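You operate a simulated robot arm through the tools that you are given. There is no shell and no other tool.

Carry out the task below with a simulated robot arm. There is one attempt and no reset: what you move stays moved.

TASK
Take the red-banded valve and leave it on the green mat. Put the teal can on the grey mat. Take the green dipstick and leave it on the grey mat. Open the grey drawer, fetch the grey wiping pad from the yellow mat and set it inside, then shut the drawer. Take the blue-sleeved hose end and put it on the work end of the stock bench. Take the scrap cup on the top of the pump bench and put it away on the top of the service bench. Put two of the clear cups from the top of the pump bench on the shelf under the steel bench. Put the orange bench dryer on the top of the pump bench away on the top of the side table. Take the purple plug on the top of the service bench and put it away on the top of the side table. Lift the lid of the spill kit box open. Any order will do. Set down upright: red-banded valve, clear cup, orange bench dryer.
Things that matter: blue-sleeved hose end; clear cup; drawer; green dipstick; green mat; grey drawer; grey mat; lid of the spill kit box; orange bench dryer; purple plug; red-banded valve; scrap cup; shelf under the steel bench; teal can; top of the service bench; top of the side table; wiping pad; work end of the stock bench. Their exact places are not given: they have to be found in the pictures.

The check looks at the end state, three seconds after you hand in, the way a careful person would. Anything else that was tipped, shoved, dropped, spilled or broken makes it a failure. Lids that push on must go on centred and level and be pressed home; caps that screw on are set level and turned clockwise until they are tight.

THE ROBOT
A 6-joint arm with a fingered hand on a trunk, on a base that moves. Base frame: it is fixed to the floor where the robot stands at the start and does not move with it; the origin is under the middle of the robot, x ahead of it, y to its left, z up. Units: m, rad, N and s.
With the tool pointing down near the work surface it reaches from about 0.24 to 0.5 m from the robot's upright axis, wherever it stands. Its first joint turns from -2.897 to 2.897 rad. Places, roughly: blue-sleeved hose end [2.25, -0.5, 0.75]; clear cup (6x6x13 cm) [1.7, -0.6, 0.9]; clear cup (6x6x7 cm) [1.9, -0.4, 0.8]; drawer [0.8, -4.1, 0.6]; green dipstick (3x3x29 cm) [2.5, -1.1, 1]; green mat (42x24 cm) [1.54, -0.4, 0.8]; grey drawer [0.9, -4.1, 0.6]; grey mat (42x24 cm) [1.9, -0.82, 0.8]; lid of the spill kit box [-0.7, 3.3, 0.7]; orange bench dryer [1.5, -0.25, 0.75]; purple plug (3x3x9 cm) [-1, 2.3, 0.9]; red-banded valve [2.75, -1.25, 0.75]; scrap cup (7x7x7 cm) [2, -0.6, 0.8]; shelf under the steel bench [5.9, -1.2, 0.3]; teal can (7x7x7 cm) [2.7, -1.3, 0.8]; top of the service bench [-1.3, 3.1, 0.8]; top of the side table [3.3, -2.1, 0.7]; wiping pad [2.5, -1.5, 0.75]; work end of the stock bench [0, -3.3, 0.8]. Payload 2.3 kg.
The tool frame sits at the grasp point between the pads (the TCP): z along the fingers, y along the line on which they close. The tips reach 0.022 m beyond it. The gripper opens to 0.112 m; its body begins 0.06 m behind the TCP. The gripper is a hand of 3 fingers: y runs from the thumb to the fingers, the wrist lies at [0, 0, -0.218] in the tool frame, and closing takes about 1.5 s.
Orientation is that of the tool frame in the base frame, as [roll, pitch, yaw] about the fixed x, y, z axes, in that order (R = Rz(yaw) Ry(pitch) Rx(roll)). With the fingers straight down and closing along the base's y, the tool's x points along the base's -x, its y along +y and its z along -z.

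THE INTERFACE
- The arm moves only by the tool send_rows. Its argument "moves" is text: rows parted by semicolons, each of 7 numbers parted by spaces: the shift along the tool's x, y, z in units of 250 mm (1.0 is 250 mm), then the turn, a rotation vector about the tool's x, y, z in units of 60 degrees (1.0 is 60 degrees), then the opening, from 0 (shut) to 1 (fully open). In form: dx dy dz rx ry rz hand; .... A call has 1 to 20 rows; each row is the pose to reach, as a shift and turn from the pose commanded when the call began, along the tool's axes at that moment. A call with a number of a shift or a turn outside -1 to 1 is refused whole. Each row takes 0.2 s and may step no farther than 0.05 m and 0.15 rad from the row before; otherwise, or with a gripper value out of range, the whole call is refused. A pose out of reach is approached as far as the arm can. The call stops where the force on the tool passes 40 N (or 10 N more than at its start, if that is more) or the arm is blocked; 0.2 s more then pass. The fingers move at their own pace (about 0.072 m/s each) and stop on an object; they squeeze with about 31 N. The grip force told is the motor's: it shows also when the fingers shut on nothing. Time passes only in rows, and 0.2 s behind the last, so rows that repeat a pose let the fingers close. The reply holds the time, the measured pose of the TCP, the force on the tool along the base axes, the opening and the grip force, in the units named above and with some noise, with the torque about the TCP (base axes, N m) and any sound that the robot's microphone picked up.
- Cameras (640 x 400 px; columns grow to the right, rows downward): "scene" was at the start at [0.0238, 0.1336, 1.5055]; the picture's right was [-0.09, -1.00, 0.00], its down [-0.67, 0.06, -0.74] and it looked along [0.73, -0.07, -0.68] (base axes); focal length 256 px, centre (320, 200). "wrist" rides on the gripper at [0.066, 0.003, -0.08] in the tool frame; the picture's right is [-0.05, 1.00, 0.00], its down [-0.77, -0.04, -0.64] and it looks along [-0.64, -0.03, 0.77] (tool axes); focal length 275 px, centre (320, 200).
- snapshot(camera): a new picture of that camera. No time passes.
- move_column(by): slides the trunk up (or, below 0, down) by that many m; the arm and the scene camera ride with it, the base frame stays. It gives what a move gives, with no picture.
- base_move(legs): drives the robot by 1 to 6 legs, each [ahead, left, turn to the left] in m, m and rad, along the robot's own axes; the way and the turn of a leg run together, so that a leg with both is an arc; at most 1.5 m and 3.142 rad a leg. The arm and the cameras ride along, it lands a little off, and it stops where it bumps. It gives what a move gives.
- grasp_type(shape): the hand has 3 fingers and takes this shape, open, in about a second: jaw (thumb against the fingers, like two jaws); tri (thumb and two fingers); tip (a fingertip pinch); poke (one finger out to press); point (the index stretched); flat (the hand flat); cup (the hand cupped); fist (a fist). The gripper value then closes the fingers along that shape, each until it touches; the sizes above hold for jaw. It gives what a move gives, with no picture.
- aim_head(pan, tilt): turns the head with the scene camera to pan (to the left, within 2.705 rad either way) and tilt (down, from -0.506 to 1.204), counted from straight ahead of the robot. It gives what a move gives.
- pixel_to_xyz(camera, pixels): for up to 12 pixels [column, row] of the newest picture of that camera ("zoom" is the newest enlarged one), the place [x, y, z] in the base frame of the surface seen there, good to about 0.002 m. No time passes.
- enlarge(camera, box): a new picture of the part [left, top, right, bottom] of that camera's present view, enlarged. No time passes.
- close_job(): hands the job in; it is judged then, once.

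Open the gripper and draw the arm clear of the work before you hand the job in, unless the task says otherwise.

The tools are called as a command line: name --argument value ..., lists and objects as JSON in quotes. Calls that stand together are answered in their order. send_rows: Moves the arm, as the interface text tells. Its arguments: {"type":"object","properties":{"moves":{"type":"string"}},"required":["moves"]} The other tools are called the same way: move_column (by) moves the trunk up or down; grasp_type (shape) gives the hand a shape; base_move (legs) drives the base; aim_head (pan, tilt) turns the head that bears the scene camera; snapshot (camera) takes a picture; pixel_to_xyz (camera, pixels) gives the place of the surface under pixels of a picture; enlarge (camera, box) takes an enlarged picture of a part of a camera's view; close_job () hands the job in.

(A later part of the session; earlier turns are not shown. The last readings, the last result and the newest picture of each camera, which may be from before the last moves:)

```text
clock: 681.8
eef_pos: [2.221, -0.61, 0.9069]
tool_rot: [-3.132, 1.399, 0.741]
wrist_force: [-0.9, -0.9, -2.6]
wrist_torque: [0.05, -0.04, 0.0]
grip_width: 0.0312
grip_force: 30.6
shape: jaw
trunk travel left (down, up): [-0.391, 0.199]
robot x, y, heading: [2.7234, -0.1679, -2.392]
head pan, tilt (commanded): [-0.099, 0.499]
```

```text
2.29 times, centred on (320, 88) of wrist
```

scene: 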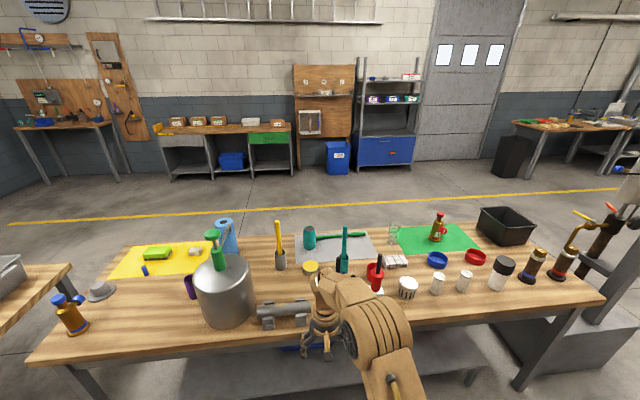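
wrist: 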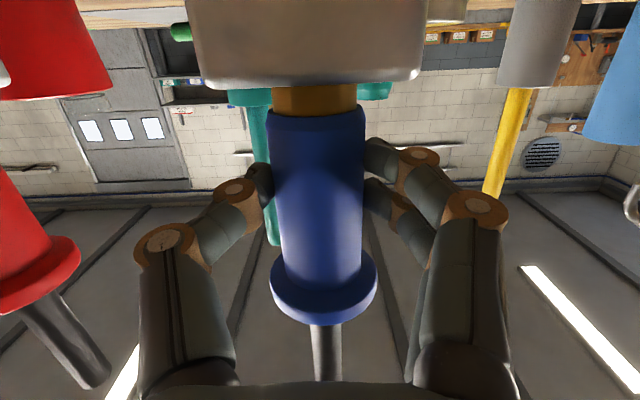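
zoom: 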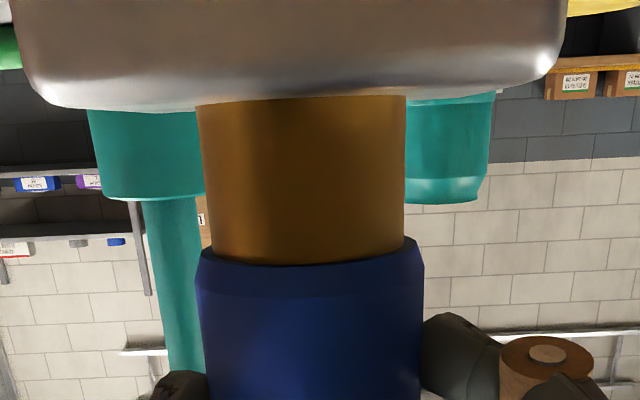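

Gap ~26 mm and the block is about touching the bench. I raise 2 mm and keep going.

send_rows --moves "-0.004 0 -0.0007 0 0 0 0; -0.008 0 -0.0013 0 0 0 0; -0.008 0 -0.0013 0 0 0 0; -0.008 0 -0.0013 0 0 0 0; -0.008 0 -0.0013 0 0 0 0; -0.008 0 -0.0013 0 0 0 0; -0.008 0 -0.0013 0 0 0 0; -0.008 0 -0.0013 0 0 0 0; -0.008 0 -0.0013 0 0 0 0; -0.008 0 -0.0013 0 0 0 0; -0.008 0 -0.0013 0 0 0 0; -0.008 0 -0.0013 0 0 0 0; -0.008 0 -0.0013 0 0 0 0; -0.008 0 -0.0013 0 0 0 0; -0.008 0 -0.0013 0 0 0 0; -0.008 0 -0.0013 0 0 0 0; -0.008 0 -0.0013 0 0 0 0; -0.008 0 -0.0013 0 0 0 0; -0.008 0 -0.0013 0 0 0 0; -0.008 0 -0.0013 0 0 0 0"

send_rows --moves "0 0 0 0 0 0 0; 0 0 0 0 0 0 0; 0 0 0 0 0 0 0; 0 0 0 0 0 0 0; -0.0005 0 0 0 0 0 0; -0.0005 0 0 0 0 0 0; -0.001 0 0 0 0 0 0; -0.001 0 0 0 0 0 0; -0.0015 0 0 0 0 0 0; -0.0015 0 0 0 0 0 0; -0.002 0 -0.0003 0 0 0 0; -0.002 0 -0.0003 0 0 0 0; -0.0025 0 -0.0003 0 0 0 0; -0.0025 0 -0.0003 0 0 0 0; -0.003 0 -0.0005 0 0 0 0; -0.003 0 -0.0005 0 0 0 0; -0.0035 0 -0.0005 0 0 0 0; -0.0035 0 -0.0005 0 0 0 0; -0.004 0 -0.0007 0 0 0 0; -0.004 0 -0.0007 0 0 0 0"

send_rows --moves "0 0 0 0 0 0 0; 0 0 0 0 0 0 0; 0 0 0 0 0 0 0; 0 0 0 0 0 0 0; -0.0005 0 0 0 0 0 0; -0.0005 0 0 0 0 0 0; -0.001 0 0 0 0 0 0; -0.001 0 0 0 0 0 0; -0.0015 0 0 0 0 0 0; -0.0015 0 0 0 0 0 0; -0.002 0 -0.0003 0 0 0 0; -0.002 0 -0.0003 0 0 0 0; -0.0025 0 -0.0003 0 0 0 0; -0.0025 0 -0.0003 0 0 0 0; -0.003 0 -0.0005 0 0 0 0; -0.003 0 -0.0005 0 0 0 0; -0.0035 0 -0.0005 0 0 0 0; -0.0035 0 -0.0005 0 0 0 0; -0.004 0 -0.0007 0 0 0 0; -0.004 0 -0.0007 0 0 0 0"

send_rows --moves "0 0 0 0 0 0 0; 0 0 0 0 0 0 0; 0 0 0 0 0 0 0; 0 0 0 0 0 0 0; -0.0005 0 0 0 0 0 0; -0.0005 0 0 0 0 0 0; -0.001 0 0 0 0 0 0; -0.001 0 0 0 0 0 0; -0.0015 0 0 0 0 0 0; -0.0015 0 0 0 0 0 0; -0.002 0 -0.0003 0 0 0 0; -0.002 0 -0.0003 0 0 0 0; -0.0025 0 -0.0003 0 0 0 0; -0.0025 0 -0.0003 0 0 0 0; -0.003 0 -0.0005 0 0 0 0; -0.003 0 -0.0005 0 0 0 0; -0.0035 0 -0.0005 0 0 0 0; -0.0035 0 -0.0005 0 0 0 0; -0.004 0 -0.0007 0 0 0 0; -0.004 0 -0.0007 0 0 0 0"

enlarge --camera "wrist" --box '[180, 0, 460, 175]'

```text
clock: 686.0
eef_pos: [2.2222, -0.6107, 0.9084]
tool_rot: [-3.13, 1.401, 0.741]
wrist_force: [-0.1, 0.2, -3.2]
wrist_torque: [0.01, -0.05, -0.01]
grip_width: 0.0314
grip_force: 31.1
shape: jaw
trunk travel left (down, up): [-0.391, 0.199]
robot x, y, heading: [2.7241, -0.1705, -2.396]
head pan, tilt (commanded): [-0.099, 0.499]
```

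```text
clock: 690.2
eef_pos: [2.2226, -0.6112, 0.9104]
tool_rot: [-3.132, 1.4, 0.745]
wrist_force: [-0.1, -1.0, -3.3]
wrist_torque: [0.01, -0.06, 0.0]
grip_width: 0.031
grip_force: 31.1
shape: jaw
trunk travel left (down, up): [-0.391, 0.199]
robot x, y, heading: [2.7221, -0.1658, -2.395]
head pan, tilt (commanded): [-0.099, 0.499]
```

```text
clock: 694.4
eef_pos: [2.2214, -0.6109, 0.9124]
tool_rot: [-3.132, 1.399, 0.744]
wrist_force: [0.5, -0.5, -3.1]
wrist_torque: [0.05, -0.03, -0.01]
grip_width: 0.031
grip_force: 30.6
shape: jaw
trunk travel left (down, up): [-0.391, 0.199]
robot x, y, heading: [2.7258, -0.1653, -2.393]
head pan, tilt (commanded): [-0.099, 0.499]
```

```text
clock: 698.6
eef_pos: [2.2216, -0.6111, 0.9127]
tool_rot: [-3.131, 1.4, 0.745]
wrist_force: [0.6, 0.0, -3.6]
wrist_torque: [0.0, 0.01, 0.0]
grip_width: 0.0313
grip_force: 31.1
shape: jaw
trunk travel left (down, up): [-0.391, 0.199]
robot x, y, heading: [2.7294, -0.1693, -2.4]
head pan, tilt (commanded): [-0.099, 0.499]
```

```text
2.29 times, centred on (320, 88) of wrist
```

zoom: 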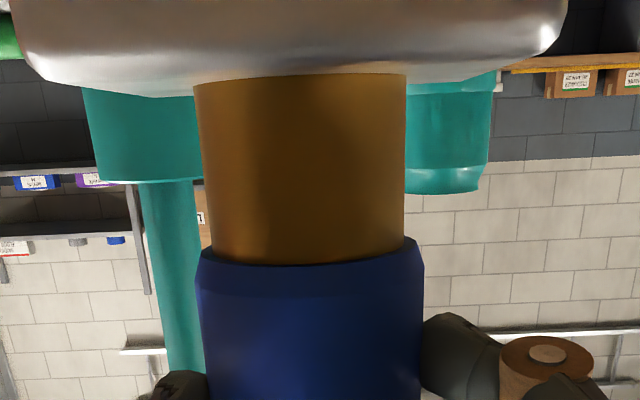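

Gap ~30 mm. I continue the same way.

send_rows --moves "0 0 0 0 0 0 0; 0 0 0 0 0 0 0; 0 0 0 0 0 0 0; 0 0 0 0 0 0 0; 0 0 0 0 0 0 0; 0 0 0 0 0 0 0; 0 0 0 0 0 0 0; 0 0 0 0 0 0 0; -0.001 0 0 0 0 0 0; -0.001 0 0 0 0 0 0; -0.001 0 0 0 0 0 0; -0.001 0 0 0 0 0 0; -0.002 0 0 0 0 0 0; -0.002 0 0 0 0 0 0; -0.002 0 0 0 0 0 0; -0.002 0 0 0 0 0 0; -0.003 0 0 0 0 0 0; -0.003 0 0 0 0 0 0; -0.003 0 0 0 0 0 0; -0.003 0 0 0 0 0 0"

send_rows --moves "0 0 0 0 0 0 0; 0 0 0 0 0 0 0; 0 0 0 0 0 0 0; 0 0 0 0 0 0 0; -0.0005 0 0 0 0 0 0; -0.0005 0 0 0 0 0 0; -0.001 0 0 0 0 0 0; -0.001 0 0 0 0 0 0; -0.0015 0 0 0 0 0 0; -0.0015 0 0 0 0 0 0; -0.002 0 -0.0003 0 0 0 0; -0.002 0 -0.0003 0 0 0 0; -0.0025 0 -0.0003 0 0 0 0; -0.0025 0 -0.0003 0 0 0 0; -0.003 0 -0.0005 0 0 0 0; -0.003 0 -0.0005 0 0 0 0; -0.0035 0 -0.0005 0 0 0 0; -0.0035 0 -0.0005 0 0 0 0; -0.004 0 -0.0007 0 0 0 0; -0.004 0 -0.0007 0 0 0 0"

send_rows --moves "0 0 0 0 0 0 0; 0 0 0 0 0 0 0; 0 0 0 0 0 0 0; 0 0 0 0 0 0 0; -0.0005 0 0 0 0 0 0; -0.0005 0 0 0 0 0 0; -0.001 0 0 0 0 0 0; -0.001 0 0 0 0 0 0; -0.0015 0 0 0 0 0 0; -0.0015 0 0 0 0 0 0; -0.002 0 -0.0003 0 0 0 0; -0.002 0 -0.0003 0 0 0 0; -0.0025 0 -0.0003 0 0 0 0; -0.0025 0 -0.0003 0 0 0 0; -0.003 0 -0.0005 0 0 0 0; -0.003 0 -0.0005 0 0 0 0; -0.0035 0 -0.0005 0 0 0 0; -0.0035 0 -0.0005 0 0 0 0; -0.004 0 -0.0007 0 0 0 0; -0.004 0 -0.0007 0 0 0 0"

send_rows --moves "0 0 0 0 0 0 0; 0 0 0 0 0 0 0; 0 0 0 0 0 0 0; 0 0 0 0 0 0 0; -0.0005 0 0 0 0 0 0; -0.0005 0 0 0 0 0 0; -0.001 0 0 0 0 0 0; -0.001 0 0 0 0 0 0; -0.0015 0 0 0 0 0 0; -0.0015 0 0 0 0 0 0; -0.002 0 -0.0003 0 0 0 0; -0.002 0 -0.0003 0 0 0 0; -0.0025 0 -0.0003 0 0 0 0; -0.0025 0 -0.0003 0 0 0 0; -0.003 0 -0.0005 0 0 0 0; -0.003 0 -0.0005 0 0 0 0; -0.0035 0 -0.0005 0 0 0 0; -0.0035 0 -0.0005 0 0 0 0; -0.004 0 -0.0007 0 0 0 0; -0.004 0 -0.0007 0 0 0 0"

enlarge --camera "wrist" --box '[180, 0, 460, 175]'

```text
clock: 702.8
eef_pos: [2.2211, -0.61, 0.9152]
tool_rot: [-3.131, 1.4, 0.745]
wrist_force: [0.1, -0.2, -2.8]
wrist_torque: [0.01, -0.05, 0.01]
grip_width: 0.0314
grip_force: 31.2
shape: jaw
trunk travel left (down, up): [-0.391, 0.199]
robot x, y, heading: [2.7242, -0.169, -2.392]
head pan, tilt (commanded): [-0.099, 0.499]
```

```text
clock: 707.0
eef_pos: [2.2213, -0.6112, 0.9152]
tool_rot: [-3.134, 1.4, 0.743]
wrist_force: [0.2, -0.4, -3.6]
wrist_torque: [0.06, -0.04, -0.03]
grip_width: 0.0314
grip_force: 31.1
shape: jaw
trunk travel left (down, up): [-0.391, 0.199]
robot x, y, heading: [2.7228, -0.1677, -2.392]
head pan, tilt (commanded): [-0.099, 0.499]
```

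```text
clock: 711.2
eef_pos: [2.2211, -0.6102, 0.9159]
tool_rot: [-3.131, 1.398, 0.744]
wrist_force: [-0.7, -0.4, -3.1]
wrist_torque: [0.03, -0.06, 0.01]
grip_width: 0.0311
grip_force: 31.4
shape: jaw
trunk travel left (down, up): [-0.391, 0.199]
robot x, y, heading: [2.721, -0.1679, -2.397]
head pan, tilt (commanded): [-0.099, 0.499]
```

```text
clock: 715.4
eef_pos: [2.221, -0.6092, 0.9173]
tool_rot: [-3.131, 1.399, 0.745]
wrist_force: [0.2, 1.0, -3.5]
wrist_torque: [0.03, -0.06, 0.02]
grip_width: 0.0313
grip_force: 31.4
shape: jaw
trunk travel left (down, up): [-0.391, 0.199]
robot x, y, heading: [2.7257, -0.1665, -2.396]
head pan, tilt (commanded): [-0.099, 0.499]
```

```text
2.29 times, centred on (320, 88) of wrist
```

zoom: 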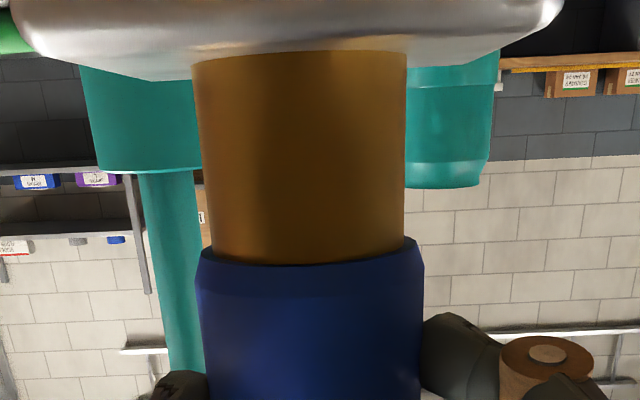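

Gap ~34 mm. I continue with five more slow calls.

send_rows --moves "0 0 0 0 0 0 0; 0 0 0 0 0 0 0; 0 0 0 0 0 0 0; 0 0 0 0 0 0 0; 0 0 0 0 0 0 0; 0 0 0 0 0 0 0; 0 0 0 0 0 0 0; 0 0 0 0 0 0 0; 0 0 0 0 0 0 0; 0 0 0 0 0 0 0; 0 0 0 0 0 0 0; 0 0 0 0 0 0 0; 0 0 0 0 0 0 0; 0 0 0 0 0 0 0; 0 0 0 0 0 0 0; 0 0 0 0 0 0 0; 0 0 0 0 0 0 0; 0 0 0 0 0 0 0; 0 0 0 0 0 0 0; 0 0 0 0 0 0 0"

send_rows --moves "0 0 0 0 0 0 0; 0 0 0 0 0 0 0; 0 0 0 0 0 0 0; 0 0 0 0 0 0 0; -0.0005 0 0 0 0 0 0; -0.0005 0 0 0 0 0 0; -0.001 0 0 0 0 0 0; -0.001 0 0 0 0 0 0; -0.0015 0 0 0 0 0 0; -0.0015 0 0 0 0 0 0; -0.002 0 -0.0003 0 0 0 0; -0.002 0 -0.0003 0 0 0 0; -0.0025 0 -0.0003 0 0 0 0; -0.0025 0 -0.0003 0 0 0 0; -0.003 0 -0.0005 0 0 0 0; -0.003 0 -0.0005 0 0 0 0; -0.003 0 -0.0005 0 0 0 0; -0.003 0 -0.0005 0 0 0 0; -0.003 0 -0.0007 0 0 0 0; -0.003 0 -0.0007 0 0 0 0"

send_rows --moves "0 0 0 0 0 0 0; 0 0 0 0 0 0 0; 0 0 0 0 0 0 0; 0 0 0 0 0 0 0; -0.0005 0 0 0 0 0 0; -0.0005 0 0 0 0 0 0; -0.001 0 0 0 0 0 0; -0.001 0 0 0 0 0 0; -0.0015 0 0 0 0 0 0; -0.0015 0 0 0 0 0 0; -0.002 0 -0.0003 0 0 0 0; -0.002 0 -0.0003 0 0 0 0; -0.0025 0 -0.0003 0 0 0 0; -0.0025 0 -0.0003 0 0 0 0; -0.003 0 -0.0005 0 0 0 0; -0.003 0 -0.0005 0 0 0 0; -0.003 0 -0.0005 0 0 0 0; -0.003 0 -0.0005 0 0 0 0; -0.003 0 -0.0007 0 0 0 0; -0.003 0 -0.0007 0 0 0 0"

send_rows --moves "0 0 0 0 0 0 0; 0 0 0 0 0 0 0; 0 0 0 0 0 0 0; 0 0 0 0 0 0 0; -0.0005 0 0 0 0 0 0; -0.0005 0 0 0 0 0 0; -0.001 0 0 0 0 0 0; -0.001 0 0 0 0 0 0; -0.0015 0 0 0 0 0 0; -0.0015 0 0 0 0 0 0; -0.002 0 -0.0003 0 0 0 0; -0.002 0 -0.0003 0 0 0 0; -0.0025 0 -0.0003 0 0 0 0; -0.0025 0 -0.0003 0 0 0 0; -0.003 0 -0.0005 0 0 0 0; -0.003 0 -0.0005 0 0 0 0; -0.0035 0 -0.0005 0 0 0 0; -0.0035 0 -0.0005 0 0 0 0; -0.004 0 -0.0007 0 0 0 0; -0.004 0 -0.0007 0 0 0 0"

send_rows --moves "0 0 0 0 0 0 0; 0 0 0 0 0 0 0; 0 0 0 0 0 0 0; 0 0 0 0 0 0 0; -0.0005 0 0 0 0 0 0; -0.0005 0 0 0 0 0 0; -0.001 0 0 0 0 0 0; -0.001 0 0 0 0 0 0; -0.0015 0 0 0 0 0 0; -0.0015 0 0 0 0 0 0; -0.002 0 -0.0003 0 0 0 0; -0.002 0 -0.0003 0 0 0 0; -0.0025 0 -0.0003 0 0 0 0; -0.0025 0 -0.0003 0 0 0 0; -0.003 0 -0.0005 0 0 0 0; -0.003 0 -0.0005 0 0 0 0; -0.0035 0 -0.0005 0 0 0 0; -0.0035 0 -0.0005 0 0 0 0; -0.004 0 -0.0007 0 0 0 0; -0.004 0 -0.0007 0 0 0 0"

enlarge --camera "wrist" --box '[180, 0, 460, 175]'

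```text
clock: 719.6
eef_pos: [2.2211, -0.6113, 0.9167]
tool_rot: [-3.13, 1.399, 0.745]
wrist_force: [-0.4, 0.1, -3.5]
wrist_torque: [0.03, -0.06, -0.02]
grip_width: 0.0312
grip_force: 30.8
shape: jaw
trunk travel left (down, up): [-0.391, 0.199]
robot x, y, heading: [2.7275, -0.1702, -2.4]
head pan, tilt (commanded): [-0.099, 0.499]
```

```text
clock: 723.8
eef_pos: [2.2209, -0.6104, 0.9169]
tool_rot: [-3.131, 1.4, 0.741]
wrist_force: [0.7, 0.0, -3.3]
wrist_torque: [0.0, 0.0, -0.01]
grip_width: 0.0311
grip_force: 31.1
shape: jaw
trunk travel left (down, up): [-0.391, 0.199]
robot x, y, heading: [2.7193, -0.1677, -2.395]
head pan, tilt (commanded): [-0.099, 0.499]
```

```text
clock: 728.0
eef_pos: [2.2205, -0.6099, 0.9179]
tool_rot: [-3.131, 1.399, 0.745]
wrist_force: [0.8, -0.6, -4.3]
wrist_torque: [0.05, -0.04, -0.01]
grip_width: 0.0314
grip_force: 31.7
shape: jaw
trunk travel left (down, up): [-0.391, 0.199]
robot x, y, heading: [2.7209, -0.1703, -2.398]
head pan, tilt (commanded): [-0.099, 0.499]
```

```text
clock: 732.2
eef_pos: [2.2221, -0.6106, 0.9185]
tool_rot: [-3.131, 1.4, 0.744]
wrist_force: [-0.1, 0.1, -2.3]
wrist_torque: [0.01, -0.04, 0.0]
grip_width: 0.0313
grip_force: 31.5
shape: jaw
trunk travel left (down, up): [-0.391, 0.199]
robot x, y, heading: [2.7252, -0.1692, -2.399]
head pan, tilt (commanded): [-0.099, 0.499]
```

```text
clock: 736.4
eef_pos: [2.2217, -0.6097, 0.9201]
tool_rot: [-3.13, 1.4, 0.743]
wrist_force: [0.7, 0.1, -3.5]
wrist_torque: [0.03, -0.04, 0.04]
grip_width: 0.0312
grip_force: 30.8
shape: jaw
trunk travel left (down, up): [-0.391, 0.199]
robot x, y, heading: [2.7247, -0.1659, -2.392]
head pan, tilt (commanded): [-0.099, 0.499]
```

```text
2.29 times, centred on (320, 88) of wrist
```

zoom: 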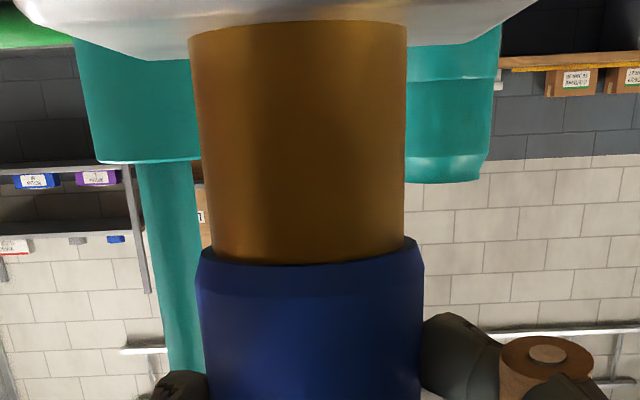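

Gap ~38 mm. A few more calls should free it.

send_rows --moves "0 0 0 0 0 0 0; 0 0 0 0 0 0 0; 0 0 0 0 0 0 0; 0 0 0 0 0 0 0; -0.0005 0 0 0 0 0 0; -0.0005 0 0 0 0 0 0; -0.001 0 0 0 0 0 0; -0.001 0 0 0 0 0 0; -0.0015 0 0 0 0 0 0; -0.0015 0 0 0 0 0 0; -0.002 0 -0.0003 0 0 0 0; -0.002 0 -0.0003 0 0 0 0; -0.0025 0 -0.0003 0 0 0 0; -0.0025 0 -0.0003 0 0 0 0; -0.003 0 -0.0005 0 0 0 0; -0.003 0 -0.0005 0 0 0 0; -0.0035 0 -0.0005 0 0 0 0; -0.0035 0 -0.0005 0 0 0 0; -0.004 0 -0.0007 0 0 0 0; -0.004 0 -0.0007 0 0 0 0"

send_rows --moves "0 0 0 0 0 0 0; 0 0 0 0 0 0 0; 0 0 0 0 0 0 0; 0 0 0 0 0 0 0; -0.0005 0 0 0 0 0 0; -0.0005 0 0 0 0 0 0; -0.001 0 0 0 0 0 0; -0.001 0 0 0 0 0 0; -0.0015 0 0 0 0 0 0; -0.0015 0 0 0 0 0 0; -0.002 0 -0.0003 0 0 0 0; -0.002 0 -0.0003 0 0 0 0; -0.0025 0 -0.0003 0 0 0 0; -0.0025 0 -0.0003 0 0 0 0; -0.003 0 -0.0005 0 0 0 0; -0.003 0 -0.0005 0 0 0 0; -0.0035 0 -0.0005 0 0 0 0; -0.0035 0 -0.0005 0 0 0 0; -0.004 0 -0.0007 0 0 0 0; -0.004 0 -0.0007 0 0 0 0"

send_rows --moves "0 0 0 0 0 0 0; 0 0 0 0 0 0 0; 0 0 0 0 0 0 0; 0 0 0 0 0 0 0; -0.0005 0 0 0 0 0 0; -0.0005 0 0 0 0 0 0; -0.001 0 0 0 0 0 0; -0.001 0 0 0 0 0 0; -0.0015 0 0 0 0 0 0; -0.0015 0 0 0 0 0 0; -0.002 0 -0.0003 0 0 0 0; -0.002 0 -0.0003 0 0 0 0; -0.0025 0 -0.0003 0 0 0 0; -0.0025 0 -0.0003 0 0 0 0; -0.003 0 -0.0005 0 0 0 0; -0.003 0 -0.0005 0 0 0 0; -0.0035 0 -0.0005 0 0 0 0; -0.0035 0 -0.0005 0 0 0 0; -0.004 0 -0.0007 0 0 0 0; -0.004 0 -0.0007 0 0 0 0"

send_rows --moves "0 0 0 0 0 0 0; 0 0 0 0 0 0 0; 0 0 0 0 0 0 0; 0 0 0 0 0 0 0; -0.0005 0 0 0 0 0 0; -0.0005 0 0 0 0 0 0; -0.001 0 0 0 0 0 0; -0.001 0 0 0 0 0 0; -0.0015 0 0 0 0 0 0; -0.0015 0 0 0 0 0 0; -0.002 0 -0.0003 0 0 0 0; -0.002 0 -0.0003 0 0 0 0; -0.0025 0 -0.0003 0 0 0 0; -0.0025 0 -0.0003 0 0 0 0; -0.003 0 -0.0005 0 0 0 0; -0.003 0 -0.0005 0 0 0 0; -0.0035 0 -0.0005 0 0 0 0; -0.0035 0 -0.0005 0 0 0 0; -0.004 0 -0.0007 0 0 0 0; -0.004 0 -0.0007 0 0 0 0"

send_rows --moves "0 0 0 0 0 0 0; 0 0 0 0 0 0 0; 0 0 0 0 0 0 0; 0 0 0 0 0 0 0; -0.0005 0 0 0 0 0 0; -0.0005 0 0 0 0 0 0; -0.001 0 0 0 0 0 0; -0.001 0 0 0 0 0 0; -0.0015 0 0 0 0 0 0; -0.0015 0 0 0 0 0 0; -0.002 0 -0.0003 0 0 0 0; -0.002 0 -0.0003 0 0 0 0; -0.0025 0 -0.0003 0 0 0 0; -0.0025 0 -0.0003 0 0 0 0; -0.003 0 -0.0005 0 0 0 0; -0.003 0 -0.0005 0 0 0 0; -0.0035 0 -0.0005 0 0 0 0; -0.0035 0 -0.0005 0 0 0 0; -0.004 0 -0.0007 0 0 0 0; -0.004 0 -0.0007 0 0 0 0"

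snapshot --camera "wrist"

```text
clock: 740.6
eef_pos: [2.2206, -0.6096, 0.9219]
tool_rot: [-3.13, 1.4, 0.742]
wrist_force: [-0.8, -1.0, -3.6]
wrist_torque: [0.03, -0.03, 0.04]
grip_width: 0.0312
grip_force: 30.4
shape: jaw
trunk travel left (down, up): [-0.391, 0.199]
robot x, y, heading: [2.7219, -0.1687, -2.396]
head pan, tilt (commanded): [-0.099, 0.499]
```

```text
clock: 744.8
eef_pos: [2.2212, -0.6109, 0.9229]
tool_rot: [-3.133, 1.4, 0.742]
wrist_force: [0.3, 0.0, -2.9]
wrist_torque: [0.05, -0.03, 0.0]
grip_width: 0.031
grip_force: 31.2
shape: jaw
trunk travel left (down, up): [-0.391, 0.199]
robot x, y, heading: [2.7225, -0.1623, -2.397]
head pan, tilt (commanded): [-0.099, 0.499]
```

```text
clock: 749.0
eef_pos: [2.2219, -0.6111, 0.923]
tool_rot: [-3.132, 1.398, 0.742]
wrist_force: [0.7, -0.2, -3.1]
wrist_torque: [-0.01, -0.01, 0.0]
grip_width: 0.0314
grip_force: 30.7
shape: jaw
trunk travel left (down, up): [-0.391, 0.199]
robot x, y, heading: [2.7257, -0.1672, -2.395]
head pan, tilt (commanded): [-0.099, 0.499]
```

```text
clock: 753.2
eef_pos: [2.2212, -0.6103, 0.9241]
tool_rot: [-3.131, 1.401, 0.741]
wrist_force: [-0.9, -0.2, -4.3]
wrist_torque: [0.06, -0.02, 0.0]
grip_width: 0.0311
grip_force: 31.4
shape: jaw
trunk travel left (down, up): [-0.391, 0.199]
robot x, y, heading: [2.7225, -0.1721, -2.401]
head pan, tilt (commanded): [-0.099, 0.499]
```

```text
clock: 757.4
eef_pos: [2.221, -0.6114, 0.9249]
tool_rot: [-3.134, 1.4, 0.743]
wrist_force: [-0.3, 0.8, -3.1]
wrist_torque: [0.05, -0.04, -0.01]
grip_width: 0.0313
grip_force: 31.2
shape: jaw
trunk travel left (down, up): [-0.391, 0.199]
robot x, y, heading: [2.7244, -0.1684, -2.394]
head pan, tilt (commanded): [-0.099, 0.499]
```

```text
taken
```

wrist: 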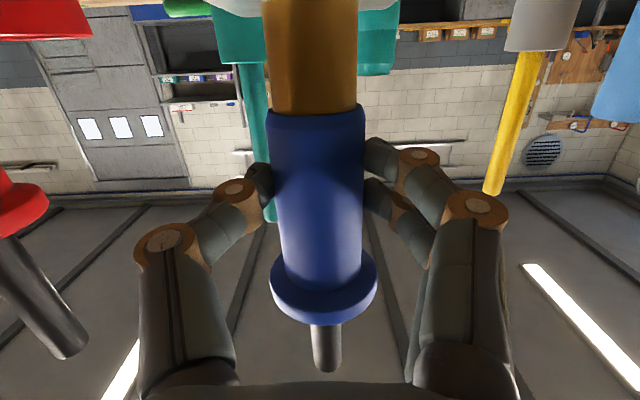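

The black rod is now shorter above the flange: so the blue sleeve slides (damped) along one solid piece — rod, brass and block belong together. I therefore carry the whole hose end; I lift and drive to the stock bench without delay.

move_column --by 0.14

base_move --legs '[[-0.32, 0, -0.012], [0, 0.95, 0.01], [0, 0.9, 0.01], [0, 0.85, 0.015], [1.5, 0, 0], [1.4, 0, 0]]'

snapshot --camera "wrist"

aim_head --pan -0.5 --tilt 0.6

snapshot --camera "scene"

```text
clock: 759.1
eef_pos: [2.221, -0.612, 1.0657]
tool_rot: [-3.129, 1.4, 0.745]
wrist_force: [-0.1, 0.1, -3.2]
wrist_torque: [0.03, -0.02, -0.01]
grip_width: 0.0313
grip_force: 30.6
shape: jaw
trunk travel left (down, up): [-0.531, 0.059]
robot x, y, heading: [2.7234, -0.1684, -2.397]
head pan, tilt (commanded): [-0.099, 0.499]
```

```text
clock: 787.9
eef_pos: [2.2098, -4.4508, 1.0661]
tool_rot: [-3.131, 1.4, 0.776]
wrist_force: [0.2, -0.1, -3.8]
wrist_torque: [0.03, -0.03, -0.02]
grip_width: 0.0311
grip_force: 30.8
shape: jaw
trunk travel left (down, up): [-0.531, 0.059]
robot x, y, heading: [2.698, -3.9911, -2.363]
head pan, tilt (commanded): [-0.099, 0.499]
```

```text
taken
```

wrist: 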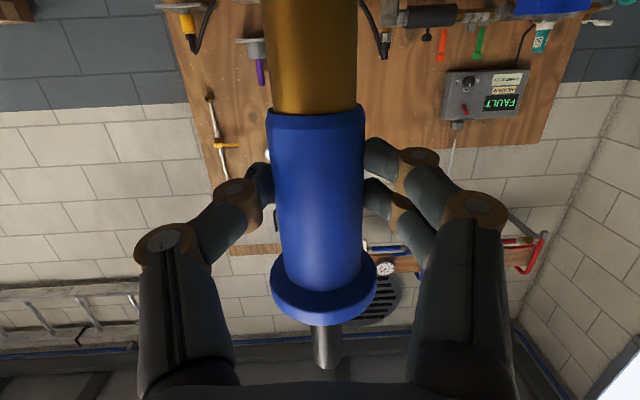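

```text
clock: 788.7
eef_pos: [2.211, -4.4513, 1.0656]
tool_rot: [-3.133, 1.397, 0.778]
wrist_force: [0.0, -0.1, -2.1]
wrist_torque: [0.09, -0.03, 0.02]
grip_width: 0.0312
grip_force: 31.3
shape: jaw
trunk travel left (down, up): [-0.531, 0.059]
robot x, y, heading: [2.6961, -3.9883, -2.359]
head pan, tilt (commanded): [-0.499, 0.6]
```

```text
taken
```

scene: 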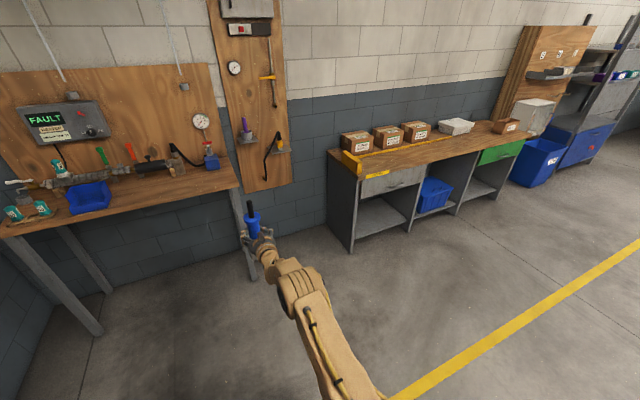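

I'm between the two benches; the stock bench is ahead right. I query its top, edges and drawers.

pixel_to_xyz --camera "scene" --pixels '[[390, 150], [440, 143], [490, 138], [520, 142], [365, 172], [395, 185], [505, 152], [455, 126], [507, 127], [415, 132], [350, 175], [530, 135]]'

enlarge --camera "scene" --box '[320, 90, 560, 260]'

```text
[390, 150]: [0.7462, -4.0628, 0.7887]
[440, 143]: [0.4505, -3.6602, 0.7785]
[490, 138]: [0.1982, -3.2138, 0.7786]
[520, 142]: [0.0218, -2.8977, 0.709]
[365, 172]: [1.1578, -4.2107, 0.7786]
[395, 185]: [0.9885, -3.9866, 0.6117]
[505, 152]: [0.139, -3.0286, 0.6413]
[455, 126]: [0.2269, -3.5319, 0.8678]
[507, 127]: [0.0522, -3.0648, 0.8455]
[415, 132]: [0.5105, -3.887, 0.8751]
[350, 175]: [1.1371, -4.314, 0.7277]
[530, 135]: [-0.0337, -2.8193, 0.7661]
```

```text
2.35 times, centred on (440, 175) of scene
```

zoom: 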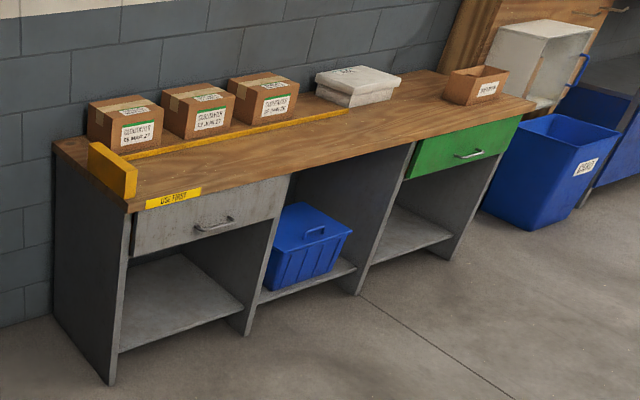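

pixel_to_xyz --camera "zoom" --pixels '[[140, 205], [290, 170], [405, 142], [525, 110], [420, 120], [460, 118], [480, 108], [390, 135], [355, 95], [475, 90], [215, 222], [347, 110]]'

```text
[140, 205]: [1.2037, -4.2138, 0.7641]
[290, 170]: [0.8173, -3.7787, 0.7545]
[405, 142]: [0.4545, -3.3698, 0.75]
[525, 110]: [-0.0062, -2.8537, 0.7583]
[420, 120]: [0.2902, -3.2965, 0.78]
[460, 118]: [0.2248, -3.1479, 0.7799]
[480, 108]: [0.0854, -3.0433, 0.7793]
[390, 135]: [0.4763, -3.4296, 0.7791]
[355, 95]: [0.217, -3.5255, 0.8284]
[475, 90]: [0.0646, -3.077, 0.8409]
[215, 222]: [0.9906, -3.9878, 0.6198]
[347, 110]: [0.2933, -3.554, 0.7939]
```

The stock bench's top is z≈0.779; its work end is past the yellow bar, with free space around (0.18,-3.27). I drive right to it.

base_move --legs '[[0, 0, -0.048], [0, -1.1, 0], [0, -1.1, 0]]'

aim_head --pan 0.0 --tilt 0.7

snapshot --camera "scene"

snapshot --camera "wrist"

```text
clock: 799.9
eef_pos: [0.7122, -2.8409, 1.0661]
tool_rot: [-3.133, 1.399, 0.741]
wrist_force: [0.2, 0.4, -2.7]
wrist_torque: [0.0, -0.02, 0.01]
grip_width: 0.0314
grip_force: 31.0
shape: jaw
trunk travel left (down, up): [-0.531, 0.059]
robot x, y, heading: [1.2172, -2.3985, -2.393]
head pan, tilt (commanded): [-0.499, 0.6]
```

```text
clock: 800.8
eef_pos: [0.7123, -2.843, 1.0654]
tool_rot: [-3.132, 1.399, 0.741]
wrist_force: [0.1, -0.6, -3.0]
wrist_torque: [0.03, -0.06, -0.01]
grip_width: 0.0313
grip_force: 30.7
shape: jaw
trunk travel left (down, up): [-0.531, 0.059]
robot x, y, heading: [1.2161, -2.3991, -2.393]
head pan, tilt (commanded): [0.0, 0.7]
```

```text
taken
```

scene: 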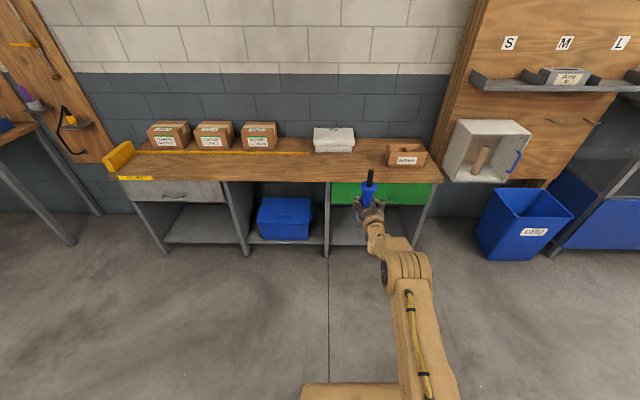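

```text
taken
```

wrist: 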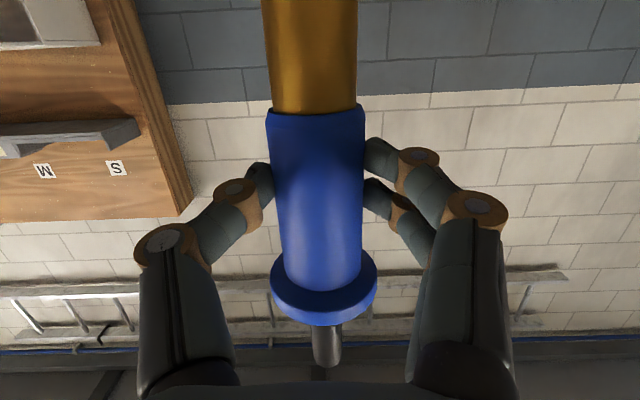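

pixel_to_xyz --camera "scene" --pixels '[[345, 170], [360, 160], [372, 155], [354, 148], [388, 160], [365, 145], [400, 172], [333, 150], [372, 178]]'

```text
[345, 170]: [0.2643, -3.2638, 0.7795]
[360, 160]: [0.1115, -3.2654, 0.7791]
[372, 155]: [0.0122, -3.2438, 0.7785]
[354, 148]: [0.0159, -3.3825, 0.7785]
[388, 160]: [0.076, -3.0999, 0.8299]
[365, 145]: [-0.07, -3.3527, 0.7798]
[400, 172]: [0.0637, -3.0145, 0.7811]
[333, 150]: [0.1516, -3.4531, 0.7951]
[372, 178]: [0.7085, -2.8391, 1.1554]
```

I move over the free spot between the white tray and the open box.

base_move --legs '[[0.675, -0.08, 0]]'

move_column --by -0.135

snapshot --camera "scene"

snapshot --camera "wrist"

```text
clock: 804.6
eef_pos: [0.1574, -3.2526, 1.0658]
tool_rot: [-3.132, 1.399, 0.747]
wrist_force: [-0.1, 0.0, -3.0]
wrist_torque: [0.06, -0.05, 0.04]
grip_width: 0.0314
grip_force: 31.4
shape: jaw
trunk travel left (down, up): [-0.531, 0.059]
robot x, y, heading: [0.6581, -2.8052, -2.387]
head pan, tilt (commanded): [0.0, 0.7]
```

```text
clock: 806.2
eef_pos: [0.1585, -3.2516, 0.9317]
tool_rot: [-3.131, 1.397, 0.746]
wrist_force: [0.7, -0.4, -3.0]
wrist_torque: [0.04, -0.05, 0.01]
grip_width: 0.0312
grip_force: 31.1
shape: jaw
trunk travel left (down, up): [-0.396, 0.194]
robot x, y, heading: [0.6624, -2.8043, -2.389]
head pan, tilt (commanded): [0.0, 0.7]
```

```text
taken
```

scene: 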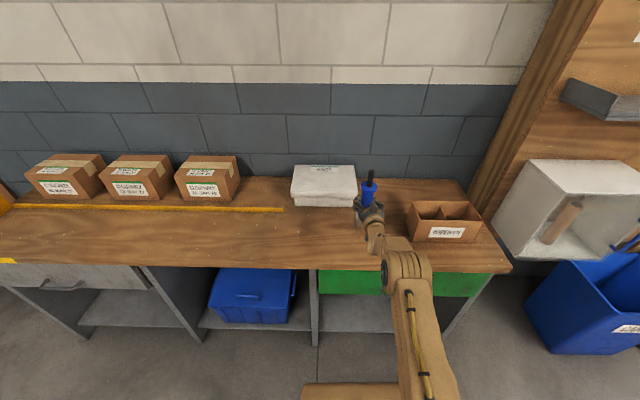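

```text
taken
```

wrist: 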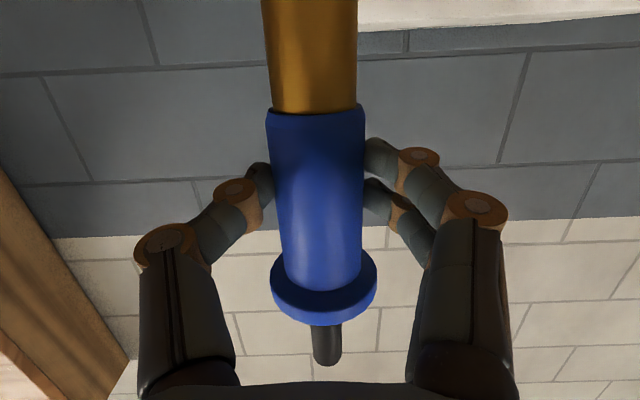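

enlarge --camera "scene" --box '[320, 150, 440, 250]'

pixel_to_xyz --camera "scene" --pixels '[[355, 200], [355, 205], [345, 208], [408, 220], [385, 230], [350, 225]]'

```text
4.00 times, centred on (380, 200) of scene
```

zoom: 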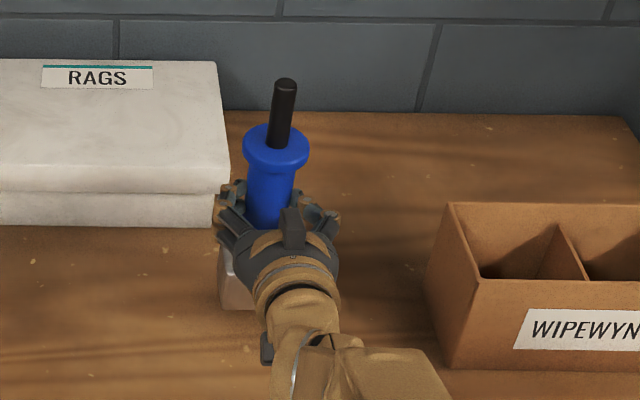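

```text
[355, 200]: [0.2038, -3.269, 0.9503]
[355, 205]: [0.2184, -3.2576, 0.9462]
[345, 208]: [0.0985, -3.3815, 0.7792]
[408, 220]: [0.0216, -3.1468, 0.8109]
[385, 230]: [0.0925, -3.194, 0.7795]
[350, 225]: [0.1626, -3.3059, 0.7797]
```

The block hangs just above the bench in front of the rags. I lower until contact.

send_rows --moves "0.014 0 0.002 0 0 0 0; 0.028 0 0.005 0 0 0 0; 0.042 0 0.007 0 0 0 0; 0.055 0 0.0097 0 0 0 0; 0.055 0 0.0097 0 0 0 0"

send_rows --moves "0.006 0 0.001 0 0 0 0; 0.012 0 0.002 0 0 0 0; 0.012 0 0.002 0 0 0 0"

```text
clock: 807.5
eef_pos: [0.1564, -3.251, 0.916]
tool_rot: [-3.133, 1.398, 0.748]
wrist_force: [-1.0, -0.4, -3.0]
wrist_torque: [0.01, -0.05, 0.01]
grip_width: 0.0311
grip_force: 30.8
shape: jaw
trunk travel left (down, up): [-0.396, 0.194]
robot x, y, heading: [0.659, -2.809, -2.39]
head pan, tilt (commanded): [0.0, 0.7]
```

```text
clock: 808.2
eef_pos: [0.1582, -3.2513, 0.9135]
tool_rot: [-3.134, 1.398, 0.748]
wrist_force: [-0.4, 0.5, -3.3]
wrist_torque: [0.04, 0.02, -0.03]
grip_width: 0.0313
grip_force: 30.9
shape: jaw
trunk travel left (down, up): [-0.396, 0.194]
robot x, y, heading: [0.6565, -2.8069, -2.395]
head pan, tilt (commanded): [0.0, 0.7]
```

send_rows --moves "0.004 0 0.001 0 0 0 0; 0.008 0 0.0015 0 0 0 0; 0.012 0 0.002 0 0 0 0; 0.012 0 0.002 0 0 0 0"

send_rows --moves "0.004 0 0.001 0 0 0 0; 0.008 0 0.0015 0 0 0 0; 0.008 0 0.0015 0 0 0 0"

```text
clock: 809.2
eef_pos: [0.1589, -3.2513, 0.9102]
tool_rot: [-3.134, 1.397, 0.748]
wrist_force: [0.2, -0.3, -3.5]
wrist_torque: [0.04, -0.04, 0.01]
grip_width: 0.0312
grip_force: 30.7
shape: jaw
trunk travel left (down, up): [-0.396, 0.194]
robot x, y, heading: [0.6587, -2.8074, -2.391]
head pan, tilt (commanded): [0.0, 0.7]
```

```text
clock: 810.0
eef_pos: [0.158, -3.251, 0.9096]
tool_rot: [-3.134, 1.398, 0.746]
wrist_force: [-0.1, 0.4, -3.0]
wrist_torque: [0.05, -0.05, 0.01]
grip_width: 0.031
grip_force: 31.2
shape: jaw
trunk travel left (down, up): [-0.396, 0.194]
robot x, y, heading: [0.6561, -2.8045, -2.386]
head pan, tilt (commanded): [0.0, 0.7]
```

send_rows --moves "0.006 0 0.001 0 0 0 0; 0.012 0 0.002 0 0 0 0; 0.012 0 0.002 0 0 0 0"

send_rows --moves "0.006 0 0.001 0 0 0 0; 0.012 0 0.002 0 0 0 0; 0.012 0 0.002 0 0 0 0"

```text
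clock: 810.9
eef_pos: [0.1579, -3.2513, 0.9055]
tool_rot: [-3.134, 1.398, 0.747]
wrist_force: [-0.2, -0.1, -2.8]
wrist_torque: [0.01, -0.04, -0.01]
grip_width: 0.0314
grip_force: 30.5
shape: jaw
trunk travel left (down, up): [-0.396, 0.194]
robot x, y, heading: [0.6594, -2.8092, -2.389]
head pan, tilt (commanded): [0.0, 0.7]
```

```text
clock: 811.6
eef_pos: [0.1584, -3.2509, 0.9033]
tool_rot: [-3.132, 1.399, 0.748]
wrist_force: [0.0, -0.6, -3.6]
wrist_torque: [0.04, -0.02, -0.01]
grip_width: 0.0313
grip_force: 30.6
shape: jaw
trunk travel left (down, up): [-0.396, 0.194]
robot x, y, heading: [0.6629, -2.8045, -2.392]
head pan, tilt (commanded): [0.0, 0.7]
```

send_rows --moves "0.004 0 0.001 0 0 0 0; 0.008 0 0.0015 0 0 0 0; 0.008 0 0.0015 0 0 0 0"

send_rows --moves "0.004 0 0.001 0 0 0 0; 0.008 0 0.0015 0 0 0 0; 0.008 0 0.0015 0 0 0 0"

enlarge --camera "scene" --box '[320, 150, 440, 250]'

```text
clock: 812.5
eef_pos: [0.1577, -3.252, 0.9006]
tool_rot: [-3.131, 1.401, 0.748]
wrist_force: [-0.8, 0.0, 0.5]
wrist_torque: [0.0, 0.01, -0.01]
grip_width: 0.0313
grip_force: 31.1
shape: jaw
trunk travel left (down, up): [-0.396, 0.194]
robot x, y, heading: [0.6612, -2.8091, -2.396]
head pan, tilt (commanded): [0.0, 0.7]
```

```text
clock: 813.2
eef_pos: [0.1583, -3.2511, 0.8997]
tool_rot: [-3.133, 1.4, 0.745]
wrist_force: [-2.0, 0.1, 4.7]
wrist_torque: [-0.05, 0.0, -0.03]
grip_width: 0.0312
grip_force: 31.0
shape: jaw
trunk travel left (down, up): [-0.396, 0.194]
robot x, y, heading: [0.6646, -2.8077, -2.397]
head pan, tilt (commanded): [0.0, 0.7]
```

```text
4.00 times, centred on (380, 200) of scene
```

zoom: 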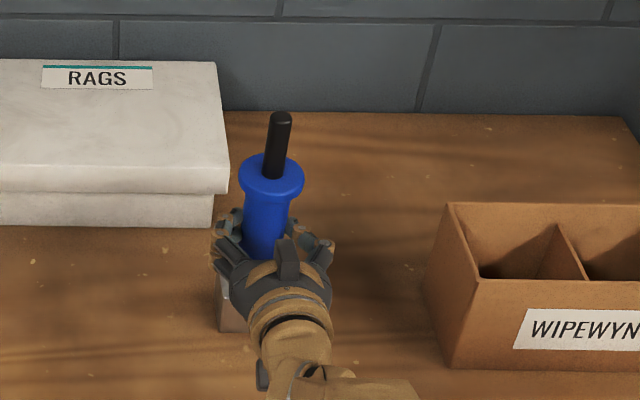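

The block stands on the work end. Now I press the sleeve slowly back down its shaft (it had slid up ~3.6 cm), watching the force.

send_rows --moves "0.001 0 0 0 0 0 0; 0.002 0 0 0 0 0 0; 0.003 0 0 0 0 0 0; 0.004 0 0.0005 0 0 0 0; 0.005 0 0.001 0 0 0 0; 0.006 0 0.001 0 0 0 0; 0.007 0 0.001 0 0 0 0; 0.008 0 0.001 0 0 0 0; 0.009 0 0.0015 0 0 0 0; 0.01 0 0.0015 0 0 0 0; 0.011 0 0.002 0 0 0 0; 0.012 0 0.002 0 0 0 0; 0.013 0 0.002 0 0 0 0; 0.014 0 0.002 0 0 0 0; 0.015 0 0.0025 0 0 0 0; 0.016 0 0.0025 0 0 0 0; 0.017 0 0.003 0 0 0 0; 0.018 0 0.003 0 0 0 0; 0.019 0 0.003 0 0 0 0; 0.02 0 0.0035 0 0 0 0"

snapshot --camera "wrist"

```text
clock: 817.5
eef_pos: [0.1578, -3.2512, 0.8952]
tool_rot: [-3.135, 1.401, 0.747]
wrist_force: [-2.3, 0.7, 4.2]
wrist_torque: [-0.04, 0.03, -0.01]
grip_width: 0.0312
grip_force: 30.9
shape: jaw
trunk travel left (down, up): [-0.396, 0.194]
robot x, y, heading: [0.6622, -2.8068, -2.394]
head pan, tilt (commanded): [0.0, 0.7]
```

```text
taken
```

wrist: 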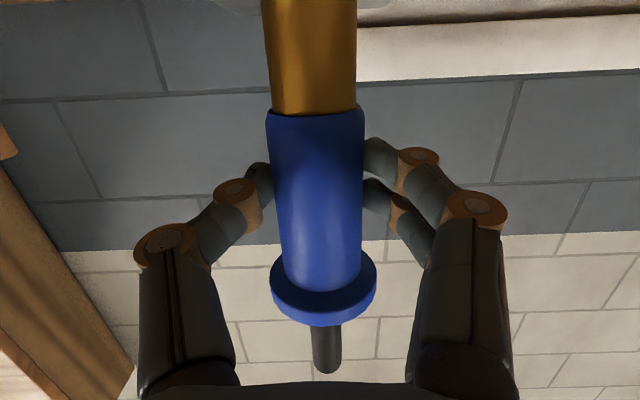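

The sleeve moves down easily (about 4 N), and the rod shows more above the flange, confirming it. I continue pressing it home.

send_rows --moves "0.002 0 0.0003 0 0 0 0; 0.004 0 0.0007 0 0 0 0; 0.006 0 0.001 0 0 0 0; 0.008 0 0.0014 0 0 0 0; 0.01 0 0.0018 0 0 0 0; 0.012 0 0.002 0 0 0 0; 0.014 0 0.0025 0 0 0 0; 0.016 0 0.0028 0 0 0 0; 0.018 0 0.003 0 0 0 0; 0.02 0 0.0035 0 0 0 0; 0.022 0 0.0039 0 0 0 0; 0.024 0 0.0042 0 0 0 0; 0.026 0 0.0046 0 0 0 0; 0.028 0 0.005 0 0 0 0; 0.03 0 0.0053 0 0 0 0; 0.032 0 0.0056 0 0 0 0; 0.034 0 0.006 0 0 0 0; 0.036 0 0.0063 0 0 0 0; 0.038 0 0.0067 0 0 0 0; 0.04 0 0.007 0 0 0 0"

send_rows --moves "0.002 0 0.0003 0 0 0 0; 0.004 0 0.0007 0 0 0 0; 0.006 0 0.001 0 0 0 0; 0.008 0 0.0014 0 0 0 0; 0.01 0 0.0018 0 0 0 0; 0.012 0 0.002 0 0 0 0; 0.014 0 0.0025 0 0 0 0; 0.016 0 0.0028 0 0 0 0; 0.018 0 0.003 0 0 0 0; 0.02 0 0.0035 0 0 0 0; 0.022 0 0.0039 0 0 0 0; 0.024 0 0.0042 0 0 0 0; 0.026 0 0.0046 0 0 0 0; 0.028 0 0.005 0 0 0 0; 0.03 0 0.0053 0 0 0 0; 0.032 0 0.0056 0 0 0 0; 0.034 0 0.006 0 0 0 0; 0.036 0 0.0063 0 0 0 0; 0.038 0 0.0067 0 0 0 0; 0.04 0 0.007 0 0 0 0"

snapshot --camera "wrist"

```text
clock: 821.6
eef_pos: [0.1593, -3.2515, 0.883]
tool_rot: [-3.132, 1.4, 0.748]
wrist_force: [-1.6, -1.5, 3.2]
wrist_torque: [-0.05, 0.02, -0.03]
grip_width: 0.031
grip_force: 31.1
shape: jaw
trunk travel left (down, up): [-0.396, 0.194]
robot x, y, heading: [0.6599, -2.8061, -2.392]
head pan, tilt (commanded): [0.0, 0.7]
```

```text
clock: 825.9
eef_pos: [0.1591, -3.2507, 0.8747]
tool_rot: [-3.134, 1.398, 0.747]
wrist_force: [-1.2, -0.3, 4.3]
wrist_torque: [-0.06, 0.03, -0.03]
grip_width: 0.0312
grip_force: 31.4
shape: jaw
trunk travel left (down, up): [-0.396, 0.194]
robot x, y, heading: [0.6594, -2.8046, -2.394]
head pan, tilt (commanded): [0.0, 0.7]
```

```text
taken
```

wrist: 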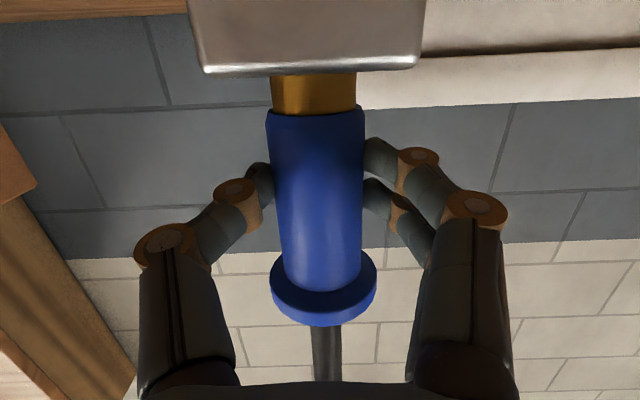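

send_rows --moves "0.002 0 0.0003 0 0 0 0; 0.004 0 0.0007 0 0 0 0; 0.006 0 0.001 0 0 0 0; 0.008 0 0.0014 0 0 0 0; 0.01 0 0.0018 0 0 0 0; 0.012 0 0.002 0 0 0 0; 0.014 0 0.0025 0 0 0 0; 0.016 0 0.0028 0 0 0 0; 0.018 0 0.003 0 0 0 0; 0.02 0 0.0035 0 0 0 0; 0.022 0 0.0039 0 0 0 0; 0.024 0 0.0042 0 0 0 0; 0.026 0 0.0046 0 0 0 0; 0.028 0 0.005 0 0 0 0; 0.03 0 0.0053 0 0 0 0; 0.032 0 0.0056 0 0 0 0; 0.034 0 0.006 0 0 0 0; 0.036 0 0.0063 0 0 0 0; 0.038 0 0.0067 0 0 0 0; 0.04 0 0.007 0 0 0 0"

snapshot --camera "wrist"

```text
clock: 830.0
eef_pos: [0.1594, -3.2516, 0.865]
tool_rot: [-3.133, 1.401, 0.749]
wrist_force: [-2.9, -2.8, 11.6]
wrist_torque: [-0.16, 0.09, -0.01]
grip_width: 0.031
grip_force: 30.9
shape: jaw
trunk travel left (down, up): [-0.396, 0.194]
robot x, y, heading: [0.6599, -2.8094, -2.393]
head pan, tilt (commanded): [0.0, 0.7]
```

```text
taken
```

wrist: 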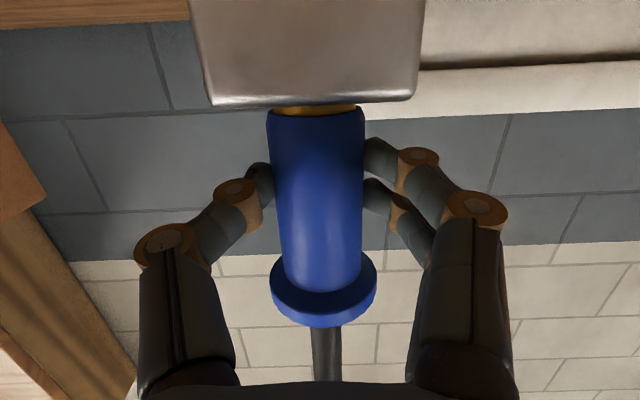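

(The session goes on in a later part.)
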